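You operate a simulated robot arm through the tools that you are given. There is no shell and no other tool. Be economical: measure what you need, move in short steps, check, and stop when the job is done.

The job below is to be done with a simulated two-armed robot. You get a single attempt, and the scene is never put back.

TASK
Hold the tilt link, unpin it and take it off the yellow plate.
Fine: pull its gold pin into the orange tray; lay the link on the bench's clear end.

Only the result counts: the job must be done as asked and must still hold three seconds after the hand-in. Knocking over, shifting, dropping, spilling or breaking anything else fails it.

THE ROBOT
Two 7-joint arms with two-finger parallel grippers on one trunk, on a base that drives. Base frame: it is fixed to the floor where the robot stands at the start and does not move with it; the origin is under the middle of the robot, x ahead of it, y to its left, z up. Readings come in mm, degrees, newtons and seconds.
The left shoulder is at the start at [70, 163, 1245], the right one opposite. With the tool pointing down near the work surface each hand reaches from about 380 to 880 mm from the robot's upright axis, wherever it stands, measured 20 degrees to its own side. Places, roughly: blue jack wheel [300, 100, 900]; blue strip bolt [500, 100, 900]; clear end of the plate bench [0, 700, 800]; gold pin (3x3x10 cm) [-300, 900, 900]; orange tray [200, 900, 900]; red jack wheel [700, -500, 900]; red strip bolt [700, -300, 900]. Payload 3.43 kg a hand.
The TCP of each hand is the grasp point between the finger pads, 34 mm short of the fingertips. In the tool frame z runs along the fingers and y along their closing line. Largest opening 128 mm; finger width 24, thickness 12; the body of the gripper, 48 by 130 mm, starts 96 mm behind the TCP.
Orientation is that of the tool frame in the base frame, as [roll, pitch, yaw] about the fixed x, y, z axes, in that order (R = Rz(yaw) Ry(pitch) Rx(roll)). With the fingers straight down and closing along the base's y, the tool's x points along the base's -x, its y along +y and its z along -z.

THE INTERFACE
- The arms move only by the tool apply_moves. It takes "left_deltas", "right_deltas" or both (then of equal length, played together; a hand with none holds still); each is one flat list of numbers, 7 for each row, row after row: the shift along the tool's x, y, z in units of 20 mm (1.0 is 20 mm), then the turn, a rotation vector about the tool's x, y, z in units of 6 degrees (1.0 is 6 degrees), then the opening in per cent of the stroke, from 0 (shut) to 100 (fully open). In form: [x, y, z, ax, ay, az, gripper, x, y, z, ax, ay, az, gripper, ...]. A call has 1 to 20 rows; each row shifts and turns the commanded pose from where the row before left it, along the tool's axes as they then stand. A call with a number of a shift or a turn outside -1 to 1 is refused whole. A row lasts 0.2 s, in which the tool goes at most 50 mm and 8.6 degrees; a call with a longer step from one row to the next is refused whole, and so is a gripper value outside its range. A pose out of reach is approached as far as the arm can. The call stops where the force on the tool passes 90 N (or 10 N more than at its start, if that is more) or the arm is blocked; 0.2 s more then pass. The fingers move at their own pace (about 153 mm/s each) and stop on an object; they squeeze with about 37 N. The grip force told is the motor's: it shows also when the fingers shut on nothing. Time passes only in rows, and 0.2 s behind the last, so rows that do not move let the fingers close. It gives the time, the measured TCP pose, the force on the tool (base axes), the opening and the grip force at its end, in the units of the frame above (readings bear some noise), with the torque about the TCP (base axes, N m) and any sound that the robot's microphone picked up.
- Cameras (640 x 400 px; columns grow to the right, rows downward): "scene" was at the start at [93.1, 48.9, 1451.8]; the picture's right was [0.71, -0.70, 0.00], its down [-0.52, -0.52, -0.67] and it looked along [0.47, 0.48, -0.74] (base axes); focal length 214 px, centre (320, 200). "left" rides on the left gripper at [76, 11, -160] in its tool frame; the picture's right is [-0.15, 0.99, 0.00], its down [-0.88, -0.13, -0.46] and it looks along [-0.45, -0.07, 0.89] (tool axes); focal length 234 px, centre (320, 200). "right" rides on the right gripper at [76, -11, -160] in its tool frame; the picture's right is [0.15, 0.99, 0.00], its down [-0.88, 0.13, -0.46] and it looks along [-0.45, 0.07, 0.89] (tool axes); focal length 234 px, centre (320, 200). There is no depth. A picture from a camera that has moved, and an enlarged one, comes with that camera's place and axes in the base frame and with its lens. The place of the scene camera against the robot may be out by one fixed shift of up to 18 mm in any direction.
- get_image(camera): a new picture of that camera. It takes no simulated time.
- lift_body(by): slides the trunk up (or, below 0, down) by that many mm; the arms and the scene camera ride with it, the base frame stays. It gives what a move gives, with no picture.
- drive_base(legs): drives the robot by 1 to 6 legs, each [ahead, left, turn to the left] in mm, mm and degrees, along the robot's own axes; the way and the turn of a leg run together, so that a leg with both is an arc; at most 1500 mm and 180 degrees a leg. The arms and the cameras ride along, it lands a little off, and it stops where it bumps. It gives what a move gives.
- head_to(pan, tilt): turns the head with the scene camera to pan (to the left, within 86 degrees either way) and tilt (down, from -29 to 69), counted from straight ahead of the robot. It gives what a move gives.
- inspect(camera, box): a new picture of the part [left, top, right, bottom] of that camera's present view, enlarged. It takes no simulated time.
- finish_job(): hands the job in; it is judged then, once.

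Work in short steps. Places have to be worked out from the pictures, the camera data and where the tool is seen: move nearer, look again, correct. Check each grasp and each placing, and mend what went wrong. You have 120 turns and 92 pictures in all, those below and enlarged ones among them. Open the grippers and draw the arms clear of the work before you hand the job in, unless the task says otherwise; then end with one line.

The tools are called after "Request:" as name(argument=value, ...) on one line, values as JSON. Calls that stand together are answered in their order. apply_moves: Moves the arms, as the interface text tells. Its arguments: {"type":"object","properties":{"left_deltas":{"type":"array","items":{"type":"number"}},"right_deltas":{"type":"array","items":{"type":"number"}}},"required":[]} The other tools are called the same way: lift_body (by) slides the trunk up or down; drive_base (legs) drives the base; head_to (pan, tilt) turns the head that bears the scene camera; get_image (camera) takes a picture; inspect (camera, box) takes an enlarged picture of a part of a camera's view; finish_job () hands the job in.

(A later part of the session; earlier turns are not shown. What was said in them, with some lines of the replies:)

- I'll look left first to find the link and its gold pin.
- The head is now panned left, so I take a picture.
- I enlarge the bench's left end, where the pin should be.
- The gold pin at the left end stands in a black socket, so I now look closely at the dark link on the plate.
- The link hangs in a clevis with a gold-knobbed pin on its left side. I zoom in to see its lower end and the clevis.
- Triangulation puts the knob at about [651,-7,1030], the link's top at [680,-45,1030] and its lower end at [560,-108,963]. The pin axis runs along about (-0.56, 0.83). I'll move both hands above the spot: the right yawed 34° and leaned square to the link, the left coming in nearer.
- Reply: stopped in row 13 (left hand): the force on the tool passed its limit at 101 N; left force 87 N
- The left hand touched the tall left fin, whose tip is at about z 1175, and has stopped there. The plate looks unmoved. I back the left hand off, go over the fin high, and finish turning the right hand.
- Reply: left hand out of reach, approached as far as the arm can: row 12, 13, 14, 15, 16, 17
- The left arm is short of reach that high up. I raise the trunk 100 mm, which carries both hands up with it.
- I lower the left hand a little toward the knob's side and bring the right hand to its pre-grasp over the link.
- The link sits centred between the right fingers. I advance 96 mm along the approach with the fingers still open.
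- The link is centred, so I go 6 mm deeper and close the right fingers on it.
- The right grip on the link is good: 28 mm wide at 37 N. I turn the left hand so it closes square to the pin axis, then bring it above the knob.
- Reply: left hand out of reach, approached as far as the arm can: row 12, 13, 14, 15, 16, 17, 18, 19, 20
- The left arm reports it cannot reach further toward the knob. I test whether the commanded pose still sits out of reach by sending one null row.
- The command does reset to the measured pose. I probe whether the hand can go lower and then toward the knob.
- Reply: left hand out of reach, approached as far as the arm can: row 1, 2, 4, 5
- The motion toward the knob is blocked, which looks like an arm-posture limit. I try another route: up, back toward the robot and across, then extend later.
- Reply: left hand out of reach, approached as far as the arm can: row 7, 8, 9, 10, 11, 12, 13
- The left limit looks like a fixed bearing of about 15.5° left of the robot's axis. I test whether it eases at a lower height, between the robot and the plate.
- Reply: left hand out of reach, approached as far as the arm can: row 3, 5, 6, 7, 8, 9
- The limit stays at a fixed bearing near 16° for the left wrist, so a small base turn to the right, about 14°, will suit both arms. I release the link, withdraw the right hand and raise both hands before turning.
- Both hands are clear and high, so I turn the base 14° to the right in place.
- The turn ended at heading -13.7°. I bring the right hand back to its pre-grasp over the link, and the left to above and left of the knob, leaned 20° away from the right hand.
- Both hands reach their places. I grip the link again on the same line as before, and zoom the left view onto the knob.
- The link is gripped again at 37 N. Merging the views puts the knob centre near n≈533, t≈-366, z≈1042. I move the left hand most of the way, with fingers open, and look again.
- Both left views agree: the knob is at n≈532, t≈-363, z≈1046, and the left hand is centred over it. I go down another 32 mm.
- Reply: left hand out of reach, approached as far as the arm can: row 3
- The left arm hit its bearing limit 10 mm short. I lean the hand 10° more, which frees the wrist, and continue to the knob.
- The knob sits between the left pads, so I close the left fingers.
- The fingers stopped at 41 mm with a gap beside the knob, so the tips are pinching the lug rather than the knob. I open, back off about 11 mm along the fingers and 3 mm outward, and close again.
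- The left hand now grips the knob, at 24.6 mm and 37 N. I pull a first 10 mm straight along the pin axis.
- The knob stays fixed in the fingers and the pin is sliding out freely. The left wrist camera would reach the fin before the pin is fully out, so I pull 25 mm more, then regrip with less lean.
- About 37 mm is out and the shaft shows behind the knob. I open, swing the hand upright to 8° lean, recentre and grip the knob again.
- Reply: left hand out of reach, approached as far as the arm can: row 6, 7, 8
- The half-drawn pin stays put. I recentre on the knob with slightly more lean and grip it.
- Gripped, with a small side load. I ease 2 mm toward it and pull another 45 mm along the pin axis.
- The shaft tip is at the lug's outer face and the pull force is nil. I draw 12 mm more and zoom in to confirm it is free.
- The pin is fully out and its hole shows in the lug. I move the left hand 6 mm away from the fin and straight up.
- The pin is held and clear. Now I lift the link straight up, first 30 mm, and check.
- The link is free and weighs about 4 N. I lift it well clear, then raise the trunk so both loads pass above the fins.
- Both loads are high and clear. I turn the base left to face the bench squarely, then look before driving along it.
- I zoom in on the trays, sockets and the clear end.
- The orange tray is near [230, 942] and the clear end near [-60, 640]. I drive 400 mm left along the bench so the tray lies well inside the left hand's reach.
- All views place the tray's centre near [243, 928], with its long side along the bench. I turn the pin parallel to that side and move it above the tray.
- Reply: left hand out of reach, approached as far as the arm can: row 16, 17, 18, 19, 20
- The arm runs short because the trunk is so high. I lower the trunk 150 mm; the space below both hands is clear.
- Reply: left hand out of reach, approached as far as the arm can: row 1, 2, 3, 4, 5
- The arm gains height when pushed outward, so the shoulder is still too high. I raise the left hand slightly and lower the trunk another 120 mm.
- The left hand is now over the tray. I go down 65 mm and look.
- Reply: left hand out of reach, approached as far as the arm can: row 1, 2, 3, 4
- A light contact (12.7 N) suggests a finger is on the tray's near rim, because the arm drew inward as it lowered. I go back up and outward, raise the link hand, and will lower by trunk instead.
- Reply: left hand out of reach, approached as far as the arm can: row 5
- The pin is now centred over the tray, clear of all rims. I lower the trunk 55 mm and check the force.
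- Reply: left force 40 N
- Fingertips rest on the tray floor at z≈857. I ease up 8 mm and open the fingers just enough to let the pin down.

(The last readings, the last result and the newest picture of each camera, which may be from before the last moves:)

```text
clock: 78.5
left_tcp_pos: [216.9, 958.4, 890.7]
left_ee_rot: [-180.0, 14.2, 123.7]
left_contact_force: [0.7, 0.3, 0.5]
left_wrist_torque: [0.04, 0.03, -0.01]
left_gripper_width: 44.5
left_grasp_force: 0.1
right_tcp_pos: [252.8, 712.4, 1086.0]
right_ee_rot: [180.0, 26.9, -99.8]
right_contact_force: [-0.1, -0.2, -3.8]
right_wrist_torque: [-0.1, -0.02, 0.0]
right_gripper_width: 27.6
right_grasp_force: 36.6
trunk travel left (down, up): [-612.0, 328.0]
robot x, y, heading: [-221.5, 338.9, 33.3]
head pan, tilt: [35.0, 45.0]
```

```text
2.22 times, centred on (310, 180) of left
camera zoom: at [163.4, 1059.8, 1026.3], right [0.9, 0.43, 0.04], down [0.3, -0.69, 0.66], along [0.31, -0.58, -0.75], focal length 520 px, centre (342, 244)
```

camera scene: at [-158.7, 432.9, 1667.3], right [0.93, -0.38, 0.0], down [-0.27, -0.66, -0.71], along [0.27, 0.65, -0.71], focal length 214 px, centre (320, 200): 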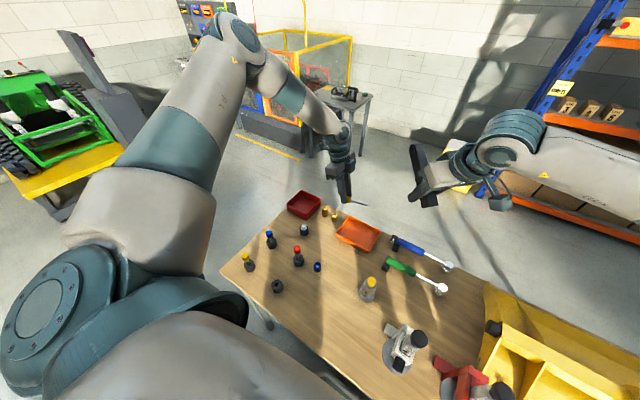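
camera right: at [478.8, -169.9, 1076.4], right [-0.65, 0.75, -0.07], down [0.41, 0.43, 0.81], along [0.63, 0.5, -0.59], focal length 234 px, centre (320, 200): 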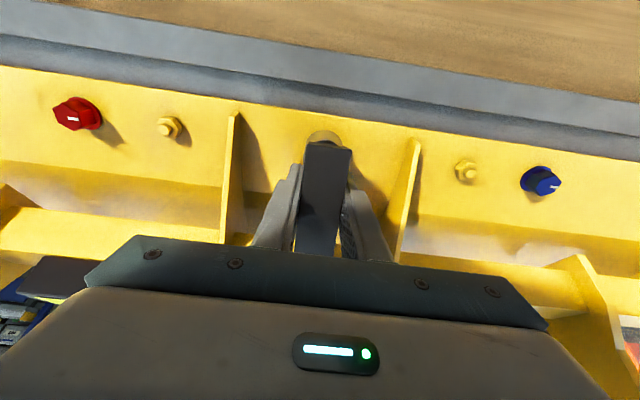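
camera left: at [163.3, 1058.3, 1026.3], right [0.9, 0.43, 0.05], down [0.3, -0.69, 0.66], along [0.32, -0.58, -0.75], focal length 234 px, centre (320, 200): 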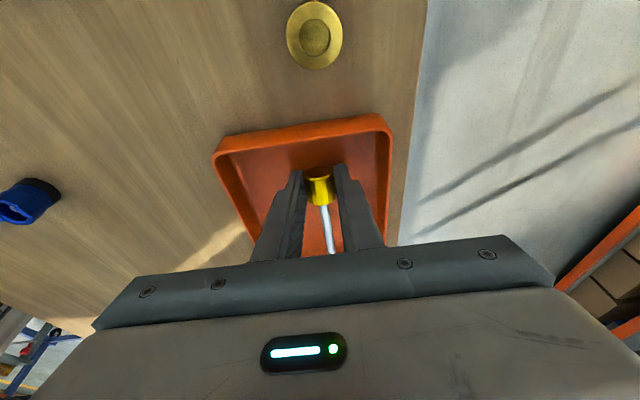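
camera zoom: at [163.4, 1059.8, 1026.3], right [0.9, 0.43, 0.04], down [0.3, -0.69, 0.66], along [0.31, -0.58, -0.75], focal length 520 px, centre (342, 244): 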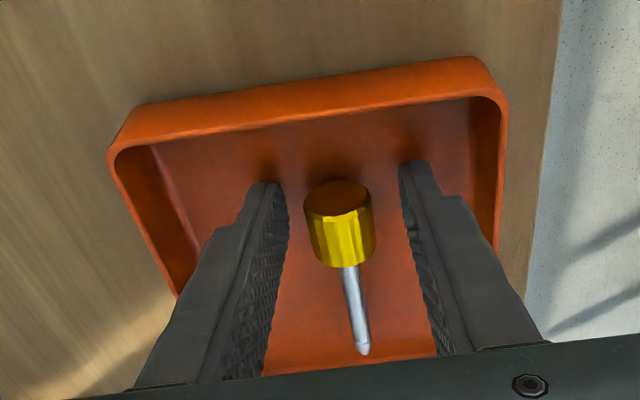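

The pin lies free in the tray. I lift the left hand straight up, clear of it.

Request:
apply_moves(left_deltas=[-0.243, 0, -0.97, 0, 0, 0, 35, -0.243, 0, -0.97, 0, 0, 0, 35, -0.243, 0, -0.97, 0, 0, 0, 35, -0.243, 0, -0.97, 0, 0, 0, 35, -0.243, 0, -0.97, 0, 0, 0, 35, -0.243, 0, -0.97, 0, 0, 0, 35, -0.243, 0, -0.97, 0, 0, 0, 35, -0.243, 0, -0.97, 0, 0, 0, 35, -0.243, 0, -0.97, 0, 0, 0, 35, -0.243, 0, -0.97, 0, 0, 0, 35])

Request:
lift_body(by=200)

Request:
get_image(camera="scene")

```text
clock: 80.7
left_tcp_pos: [215.8, 959.5, 1090.4]
left_ee_rot: [179.9, 14.4, 123.6]
left_contact_force: [0.3, -0.4, 0.6]
left_wrist_torque: [0.01, 0.05, -0.01]
left_gripper_width: 44.9
left_grasp_force: 0.0
right_tcp_pos: [252.8, 711.8, 1085.3]
right_ee_rot: [179.9, 27.1, -99.9]
right_contact_force: [0.1, -0.9, -2.9]
right_wrist_torque: [-0.11, 0.06, 0.01]
right_gripper_width: 27.8
right_grasp_force: 37.2
trunk travel left (down, up): [-612.0, 328.0]
robot x, y, heading: [-219.4, 332.1, 32.9]
head pan, tilt: [35.0, 45.0]
```

```text
clock: 82.9
left_tcp_pos: [217.3, 959.7, 1290.3]
left_ee_rot: [180.0, 14.3, 123.8]
left_contact_force: [-0.1, -0.7, 0.3]
left_wrist_torque: [0.03, -0.04, 0.01]
left_gripper_width: 44.9
left_grasp_force: 0.1
right_tcp_pos: [253.2, 712.4, 1284.8]
right_ee_rot: [-180.0, 27.0, -100.0]
right_contact_force: [-1.1, -0.3, -4.3]
right_wrist_torque: [-0.1, 0.04, 0.03]
right_gripper_width: 27.6
right_grasp_force: 37.0
trunk travel left (down, up): [-812.0, 128.0]
robot x, y, heading: [-219.3, 335.6, 33.1]
head pan, tilt: [35.0, 45.0]
```

```text
34 pictures are left
camera scene: at [-158.1, 432.1, 1542.2], right [0.93, -0.38, 0.0], down [-0.27, -0.66, -0.71], along [0.27, 0.66, -0.71], focal length 214 px, centre (320, 200)
```

scene: 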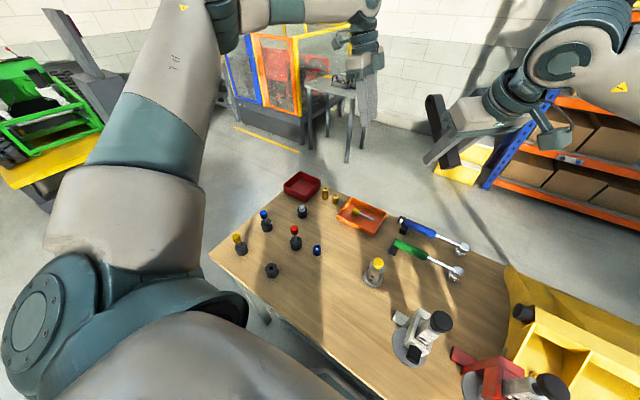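

The pin shows lying in the orange tray. Now for the link: the bench top is near z 850 and clear around n 240–420, t 500–720. I back off 150 mm and drive 290 mm left so the right hand can lay it there.

Request:
drive_base(legs=[[-150, 0, 0], [0, 290, 0]])

Request:
head_to(pan=0, tilt=50)

Request:
get_image(camera="scene")

```text
clock: 85.9
left_tcp_pos: [-64.1, 1118.0, 1291.3]
left_ee_rot: [179.9, 14.3, 123.4]
left_contact_force: [1.1, -0.4, -0.2]
left_wrist_torque: [0.02, 0.0, -0.01]
left_gripper_width: 44.7
left_grasp_force: 0.1
right_tcp_pos: [-28.2, 870.0, 1285.4]
right_ee_rot: [179.9, 27.1, -100.2]
right_contact_force: [0.4, -0.8, -3.5]
right_wrist_torque: [-0.06, 0.03, 0.02]
right_gripper_width: 27.7
right_grasp_force: 37.4
trunk travel left (down, up): [-812.0, 128.0]
robot x, y, heading: [-502.5, 499.0, 32.8]
head pan, tilt: [35.0, 45.0]
```

```text
clock: 86.9
left_tcp_pos: [-64.8, 1119.6, 1289.1]
left_ee_rot: [179.9, 14.2, 123.5]
left_contact_force: [-0.4, 0.6, 0.2]
left_wrist_torque: [0.02, 0.01, 0.0]
left_gripper_width: 44.6
left_grasp_force: 0.1
right_tcp_pos: [-29.8, 872.9, 1286.1]
right_ee_rot: [-179.9, 27.0, -100.2]
right_contact_force: [0.0, 0.7, -3.9]
right_wrist_torque: [-0.11, 0.04, -0.01]
right_gripper_width: 27.7
right_grasp_force: 37.3
trunk travel left (down, up): [-812.0, 128.0]
robot x, y, heading: [-504.1, 495.4, 32.7]
head pan, tilt: [0.0, 50.0]
```

```text
33 pictures are left
camera scene: at [-408.4, 559.7, 1535.4], right [0.54, -0.84, 0.0], down [-0.64, -0.41, -0.64], along [0.54, 0.35, -0.77], focal length 214 px, centre (320, 200)
```

scene: 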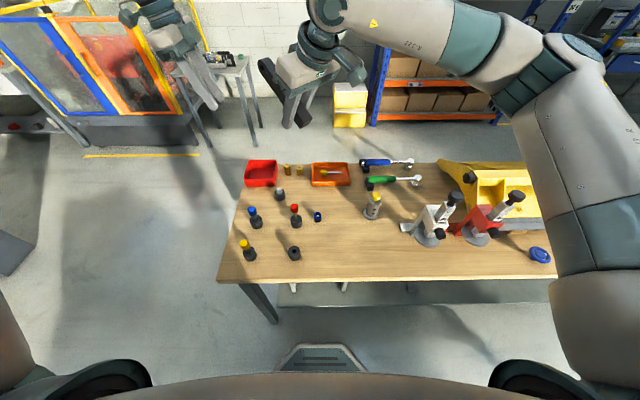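

The clear spot at about [-61, 661] shows well. I turn the link to lie across the bench, level it, and move it over toward the spot.

Request:
apply_moves(right_deltas=[0, 0, 0, 0.435, 0, 0.854, 0, 0, 0, 0, 0.435, 0, 0.854, 0, 0, 0, 0, 0.435, 0, 0.854, 0, 0, 0, 0, 0.435, 0, 0.854, 0, 0, 0, 0, 0.435, 0, 0.854, 0, 0, 0, 0, 0.435, 0, 0.854, 0, 0, 0, 0, 0.435, 0, 0.854, 0, 0, 0, 0, 0.435, 0, 0.854, 0, 0, 0, 0, 0, 0.9, 0, 0, 0, 0, 0, 0, 0.9, 0, 0, 0, 0, 0, 0, 0.9, 0, 0, 0, 0, 0, 0, 0.9, 0, 0, 0, 0, 0, 0, 0.9, 0, 0, 1, -1, 0, 0, 0, 0, 0, 1, -1, 0, 0, 0, 0, 0, 1, -1, 0, 0, 0, 0, 0, 1, -1, 0, 0, 0, 0, 0, 1, -1, 0, 0, 0, 0, 0, 1, -1, 0, 0, 0, 0, 0, 1, -0.8, 0, 0, 0, 0, 0])

Request:
get_image(camera="scene")

```text
clock: 91.1
left_tcp_pos: [-65.2, 1118.0, 1291.1]
left_ee_rot: [179.8, 14.2, 123.3]
left_contact_force: [-0.2, 0.0, 1.0]
left_wrist_torque: [0.01, -0.02, 0.02]
left_gripper_width: 44.7
left_grasp_force: 0.1
right_tcp_pos: [-70.8, 679.8, 1285.2]
right_ee_rot: [-180.0, 0.0, -146.1]
right_contact_force: [0.4, -0.6, -3.6]
right_wrist_torque: [-0.09, 0.12, 0.02]
right_gripper_width: 27.8
right_grasp_force: 37.1
trunk travel left (down, up): [-812.0, 128.0]
robot x, y, heading: [-501.4, 496.9, 32.6]
head pan, tilt: [0.0, 50.0]
```

```text
32 pictures are left
camera scene: at [-408.5, 558.5, 1535.5], right [0.54, -0.84, 0.0], down [-0.65, -0.41, -0.64], along [0.54, 0.35, -0.77], focal length 214 px, centre (320, 200)
```

scene: 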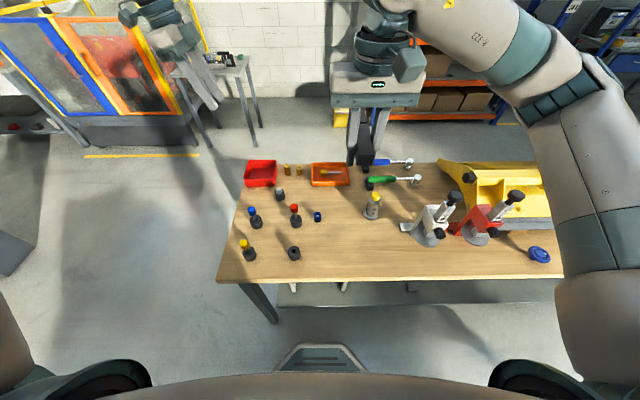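

The link is level and above the spot. I lower it to z≈950 and look at its height over the bench.

Request:
apply_moves(right_deltas=[0.06, -0.04, 1, 0, 0, 0, 0, 0.06, -0.04, 1, 0, 0, 0, 0, 0.06, -0.04, 1, 0, 0, 0, 0, 0.06, -0.04, 1, 0, 0, 0, 0, 0.06, -0.04, 1, 0, 0, 0, 0, 0.06, -0.04, 1, 0, 0, 0, 0, 0.06, -0.04, 1, 0, 0, 0, 0, 0.06, -0.04, 1, 0, 0, 0, 0, 0.06, -0.04, 1, 0, 0, 0, 0, 0.06, -0.04, 1, 0, 0, 0, 0, 0.06, -0.04, 1, 0, 0, 0, 0, 0.06, -0.04, 1, 0, 0, 0, 0, 0.06, -0.04, 1, 0, 0, 0, 0, 0.06, -0.04, 1, 0, 0, 0, 0, 0.06, -0.04, 1, 0, 0, 0, 0, 0.06, -0.04, 1, 0, 0, 0, 0])

Request:
get_image(camera="right")

Request:
inspect(camera="scene", box=[240, 140, 460, 300])

```text
clock: 94.5
left_tcp_pos: [-65.0, 1119.1, 1289.2]
left_ee_rot: [179.9, 14.2, 123.3]
left_contact_force: [0.0, 0.7, 0.9]
left_wrist_torque: [0.01, 0.02, 0.02]
left_gripper_width: 44.8
left_grasp_force: 0.0
right_tcp_pos: [-78.9, 660.1, 965.1]
right_ee_rot: [-180.0, 0.0, -146.2]
right_contact_force: [-0.3, 0.1, -3.6]
right_wrist_torque: [-0.1, 0.11, 0.01]
right_gripper_width: 27.8
right_grasp_force: 37.0
trunk travel left (down, up): [-812.0, 128.0]
robot x, y, heading: [-501.9, 498.1, 32.9]
head pan, tilt: [0.0, 50.0]
```

```text
31 pictures are left
camera right: at [-137.5, 609.0, 1122.4], right [-0.67, 0.74, 0.0], down [0.66, 0.6, 0.46], along [0.34, 0.31, -0.89], focal length 234 px, centre (320, 200)
```

right: 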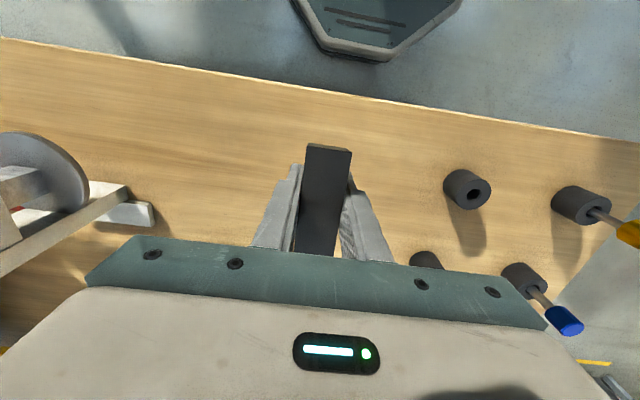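

```text
2.50 times, centred on (350, 220) of scene
camera zoom: at [-408.3, 559.6, 1535.4], right [0.54, -0.84, 0.0], down [-0.65, -0.41, -0.64], along [0.54, 0.35, -0.77], focal length 536 px, centre (245, 150)
```

zoom: 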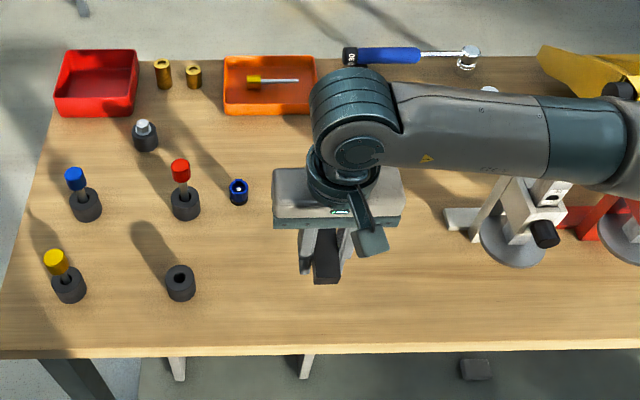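

The link is well placed over bare wood, with the sockets and stands clear. I go down 75 mm in decreasing steps and watch the force.

Request:
apply_moves(right_deltas=[0, 0, 1, 0, 0, 0, 0, 0, 0, 1, 0, 0, 0, 0, 0, 0, 1, 0, 0, 0, 0, 0, 0, 0.25, 0, 0, 0, 0, 0, 0, 0.25, 0, 0, 0, 0, 0, 0, 0.2, 0, 0, 0, 0])

Request:
inspect(camera="scene", box=[300, 180, 420, 270])

```text
clock: 95.9
left_tcp_pos: [-65.3, 1120.4, 1289.9]
left_ee_rot: [179.8, 14.2, 123.5]
left_contact_force: [0.0, -1.1, -0.8]
left_wrist_torque: [0.01, -0.01, -0.03]
left_gripper_width: 44.7
left_grasp_force: 0.1
right_tcp_pos: [-78.8, 659.9, 892.1]
right_ee_rot: [-179.9, 0.0, -146.2]
right_contact_force: [-0.5, 0.0, -3.1]
right_wrist_torque: [-0.08, 0.13, 0.01]
right_gripper_width: 27.8
right_grasp_force: 36.9
trunk travel left (down, up): [-812.0, 128.0]
robot x, y, heading: [-504.5, 503.0, 32.7]
head pan, tilt: [0.0, 50.0]
```

```text
4.44 times, centred on (360, 225) of scene
camera zoom: at [-408.4, 559.6, 1535.4], right [0.54, -0.84, 0.0], down [-0.65, -0.41, -0.64], along [0.54, 0.35, -0.77], focal length 953 px, centre (142, 89)
```

zoom: 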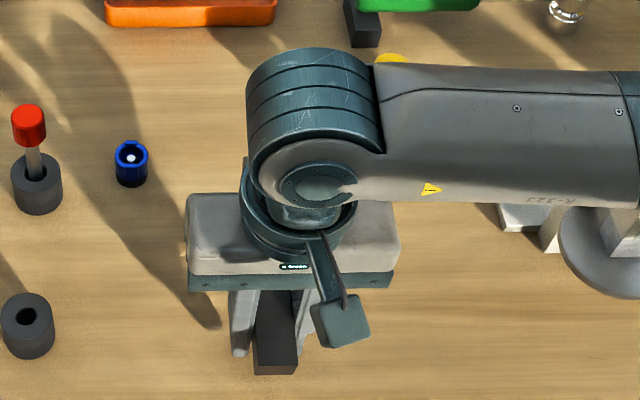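

Still no contact at z 892. I continue in 3 mm steps.

Request:
apply_moves(right_deltas=[0, 0, 0.15, 0, 0, 0, 0, 0, 0, 0.15, 0, 0, 0, 0])

Request:
apply_moves(right_deltas=[0, 0, 0.15, 0, 0, 0, 0])

```text
clock: 96.5
left_tcp_pos: [-64.7, 1119.6, 1290.0]
left_ee_rot: [179.9, 14.2, 123.5]
left_contact_force: [-0.7, -0.8, 0.2]
left_wrist_torque: [-0.02, 0.02, 0.01]
left_gripper_width: 44.9
left_grasp_force: 0.0
right_tcp_pos: [-79.8, 660.4, 885.5]
right_ee_rot: [-180.0, 0.1, -146.1]
right_contact_force: [-0.4, -0.6, -3.9]
right_wrist_torque: [-0.09, 0.15, -0.03]
right_gripper_width: 27.7
right_grasp_force: 36.9
trunk travel left (down, up): [-812.0, 128.0]
robot x, y, heading: [-503.7, 502.7, 32.7]
head pan, tilt: [0.0, 50.0]
```

```text
clock: 96.9
left_tcp_pos: [-65.0, 1118.3, 1291.2]
left_ee_rot: [179.9, 14.2, 123.4]
left_contact_force: [-0.1, -0.3, -0.7]
left_wrist_torque: [0.0, -0.01, -0.02]
left_gripper_width: 44.8
left_grasp_force: 0.0
right_tcp_pos: [-80.5, 659.2, 884.2]
right_ee_rot: [180.0, 0.2, -146.1]
right_contact_force: [1.0, -0.6, 7.2]
right_wrist_torque: [-0.25, 0.12, 0.11]
right_gripper_width: 27.9
right_grasp_force: 36.6
trunk travel left (down, up): [-812.0, 128.0]
robot x, y, heading: [-501.0, 499.4, 32.8]
head pan, tilt: [0.0, 50.0]
```

The fingertips touch the bench at z≈850. I open the fingers slowly so the link settles the last few millimetres between them.

Request:
apply_moves(right_deltas=[0, 0, -0.05, 0, 0, 0, 21, 0, 0, 0, 0, 0, 0, 22, 0, 0, 0, 0, 0, 0, 22.5, 0, 0, 0, 0, 0, 0, 23, 0, 0, 0, 0, 0, 0, 24, 0, 0, 0, 0, 0, 0, 27, 0, 0, 0, 0, 0, 0, 32, 0, 0, 0, 0, 0, 0, 40, 0, 0, 0, 0, 0, 0, 40])

Request:
get_image(camera="right")

```text
clock: 98.9
left_tcp_pos: [-65.6, 1118.4, 1290.6]
left_ee_rot: [179.9, 14.2, 123.3]
left_contact_force: [-0.7, -0.5, -1.1]
left_wrist_torque: [0.0, -0.02, -0.01]
left_gripper_width: 44.7
left_grasp_force: 0.0
right_tcp_pos: [-79.9, 659.3, 884.0]
right_ee_rot: [-180.0, 0.0, -146.1]
right_contact_force: [0.0, -0.6, 2.0]
right_wrist_torque: [0.03, 0.02, -0.01]
right_gripper_width: 50.8
right_grasp_force: 0.0
trunk travel left (down, up): [-812.0, 128.0]
robot x, y, heading: [-503.9, 496.6, 32.8]
head pan, tilt: [0.0, 50.0]
```

```text
28 pictures are left
camera right: at [-139.0, 608.4, 1041.3], right [-0.67, 0.74, 0.0], down [0.66, 0.6, 0.46], along [0.34, 0.31, -0.89], focal length 234 px, centre (320, 200)
```

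right: 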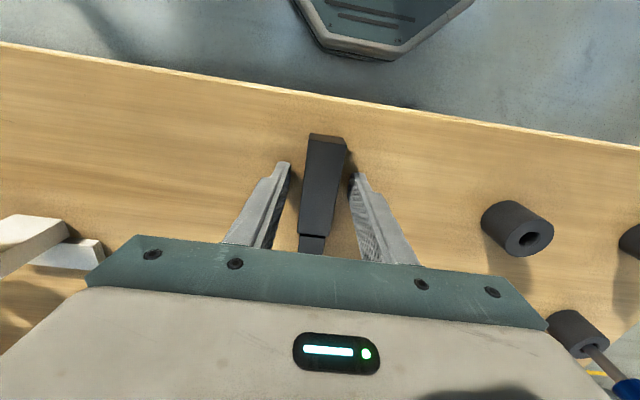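

The link is released and lies on the bench. I lift the right hand straight up and look at everything.

Request:
apply_moves(right_deltas=[0, 0, -0.7, 0, 0, 0, 40, 0, 0, -1, 0, 0, 0, 40, 0, 0, -1, 0, 0, 0, 40, 0, 0, -1, 0, 0, 0, 40, 0, 0, -1, 0, 0, 0, 40, 0, 0, -1, 0, 0, 0, 40, 0, 0, -1, 0, 0, 0, 40, 0, 0, -1, 0, 0, 0, 40, 0, 0, -1, 0, 0, 0, 40, 0, 0, -1, 0, 0, 0, 40, 0, 0, -1, 0, 0, 0, 40, 0, 0, -1, 0, 0, 0, 40, 0, 0, -1, 0, 0, 0, 40, 0, 0, -1, 0, 0, 0, 40, 0, 0, -1, 0, 0, 0, 40], left_deltas=[0, 0, 0, 0, 0, 0, 100, 0, 0, 0, 0, 0, 0, 100, 0, 0, 0, 0, 0, 0, 100, 0, 0, 0, 0, 0, 0, 100, 0, 0, 0, 0, 0, 0, 100, 0, 0, 0, 0, 0, 0, 100, 0, 0, 0, 0, 0, 0, 100, 0, 0, 0, 0, 0, 0, 100, 0, 0, 0, 0, 0, 0, 100, 0, 0, 0, 0, 0, 0, 100, 0, 0, 0, 0, 0, 0, 100, 0, 0, 0, 0, 0, 0, 100, 0, 0, 0, 0, 0, 0, 100, 0, 0, 0, 0, 0, 0, 100, 0, 0, 0, 0, 0, 0, 100])

Request:
get_image(camera="scene")

Request:
inspect(camera="scene", box=[230, 140, 470, 290])

```text
clock: 102.1
left_tcp_pos: [-65.7, 1118.6, 1289.7]
left_ee_rot: [179.9, 14.2, 123.3]
left_contact_force: [0.2, -0.4, -0.5]
left_wrist_torque: [0.0, -0.03, 0.04]
left_gripper_width: 127.8
left_grasp_force: 0.0
right_tcp_pos: [-80.4, 658.2, 1179.1]
right_ee_rot: [-180.0, 0.0, -146.1]
right_contact_force: [0.4, -0.6, -0.2]
right_wrist_torque: [-0.01, -0.01, -0.02]
right_gripper_width: 51.2
right_grasp_force: 0.3
trunk travel left (down, up): [-812.0, 128.0]
robot x, y, heading: [-505.8, 497.0, 32.6]
head pan, tilt: [0.0, 50.0]
```

```text
27 pictures are left
camera scene: at [-409.3, 559.7, 1535.4], right [0.54, -0.84, 0.0], down [-0.64, -0.41, -0.64], along [0.54, 0.35, -0.77], focal length 214 px, centre (320, 200)
```

scene: 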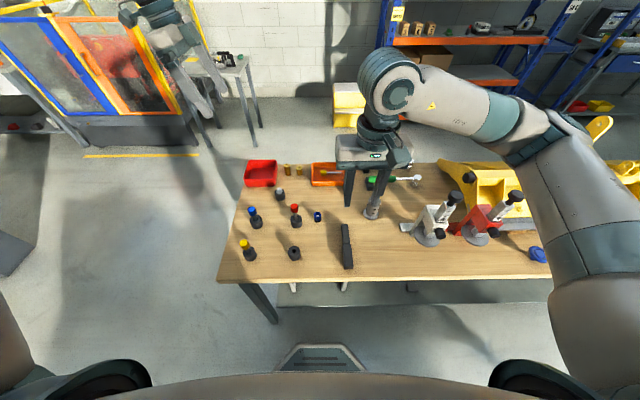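

```text
2.67 times, centred on (350, 215) of scene
camera zoom: at [-409.3, 559.7, 1535.4], right [0.54, -0.84, 0.0], down [-0.64, -0.41, -0.64], along [0.54, 0.35, -0.77], focal length 572 px, centre (240, 160)
```

zoom: 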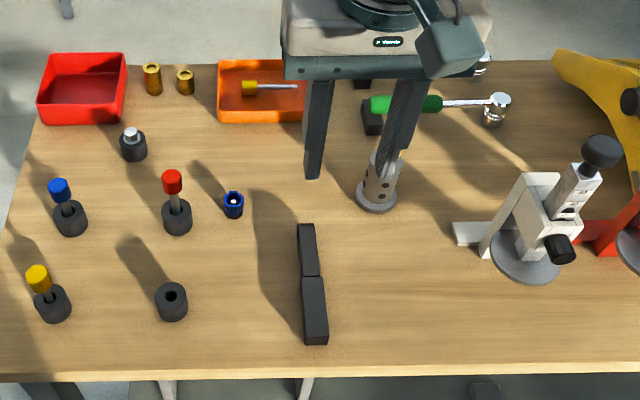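

The link lies flat on clear bench, the pin is in the orange tray, and nothing else is disturbed. I open the right hand fully and move both hands a little higher before handing in.

Request:
apply_moves(right_deltas=[0, 0, -1, 0, 0, 0, 100, 0, 0, -1, 0, 0, 0, 100, 0, 0, -1, 0, 0, 0, 100, 0, 0, 0, 0, 0, 0, 100])

Request:
drive_base(legs=[[-200, 0, 0]])

Request:
get_image(camera="scene")

```text
clock: 103.1
left_tcp_pos: [-64.7, 1120.1, 1290.3]
left_ee_rot: [179.9, 14.1, 123.4]
left_contact_force: [0.3, -0.3, 0.7]
left_wrist_torque: [-0.02, 0.02, 0.0]
left_gripper_width: 128.2
left_grasp_force: 0.0
right_tcp_pos: [-79.3, 658.4, 1238.7]
right_ee_rot: [-179.9, -0.1, -146.2]
right_contact_force: [-1.6, 0.1, 0.0]
right_wrist_torque: [0.02, -0.02, 0.0]
right_gripper_width: 128.1
right_grasp_force: 0.1
trunk travel left (down, up): [-812.0, 128.0]
robot x, y, heading: [-501.4, 492.7, 32.7]
head pan, tilt: [0.0, 50.0]
```

```text
clock: 104.7
left_tcp_pos: [-234.0, 1014.1, 1288.4]
left_ee_rot: [-179.8, 14.2, 123.6]
left_contact_force: [0.2, -0.5, -0.2]
left_wrist_torque: [-0.03, 0.01, -0.05]
left_gripper_width: 128.0
left_grasp_force: 0.1
right_tcp_pos: [-247.3, 551.7, 1238.6]
right_ee_rot: [-179.9, -0.2, -145.9]
right_contact_force: [0.5, -0.2, 0.6]
right_wrist_torque: [-0.02, 0.02, 0.01]
right_gripper_width: 128.0
right_grasp_force: 0.1
trunk travel left (down, up): [-812.0, 128.0]
robot x, y, heading: [-674.5, 387.0, 32.9]
head pan, tilt: [0.0, 50.0]
```

```text
25 pictures are left
camera scene: at [-576.0, 452.5, 1535.1], right [0.54, -0.84, 0.0], down [-0.65, -0.42, -0.64], along [0.54, 0.35, -0.77], focal length 214 px, centre (320, 200)
```

scene: 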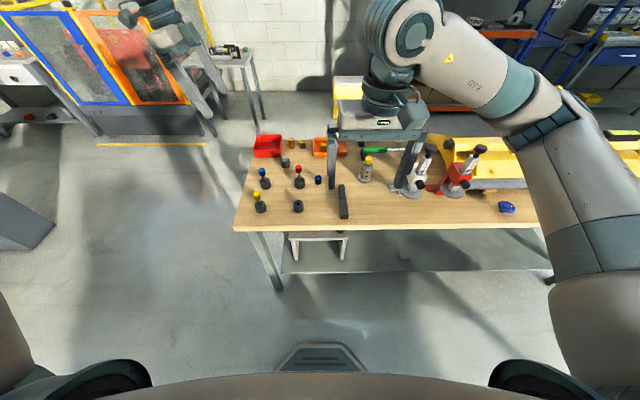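

Everything rests as placed and the arms are clear, so I hand the job in.

Request:
finish_job()

```text
The job is handed in.
```

The tilt link is unpinned and off the yellow plate, lying on the bench's clear end. Its gold pin is in the orange tray. While reaching over, the left hand bumped the plate's tall left fin at about 100 N; the plate looked unmoved in the picture afterwards.
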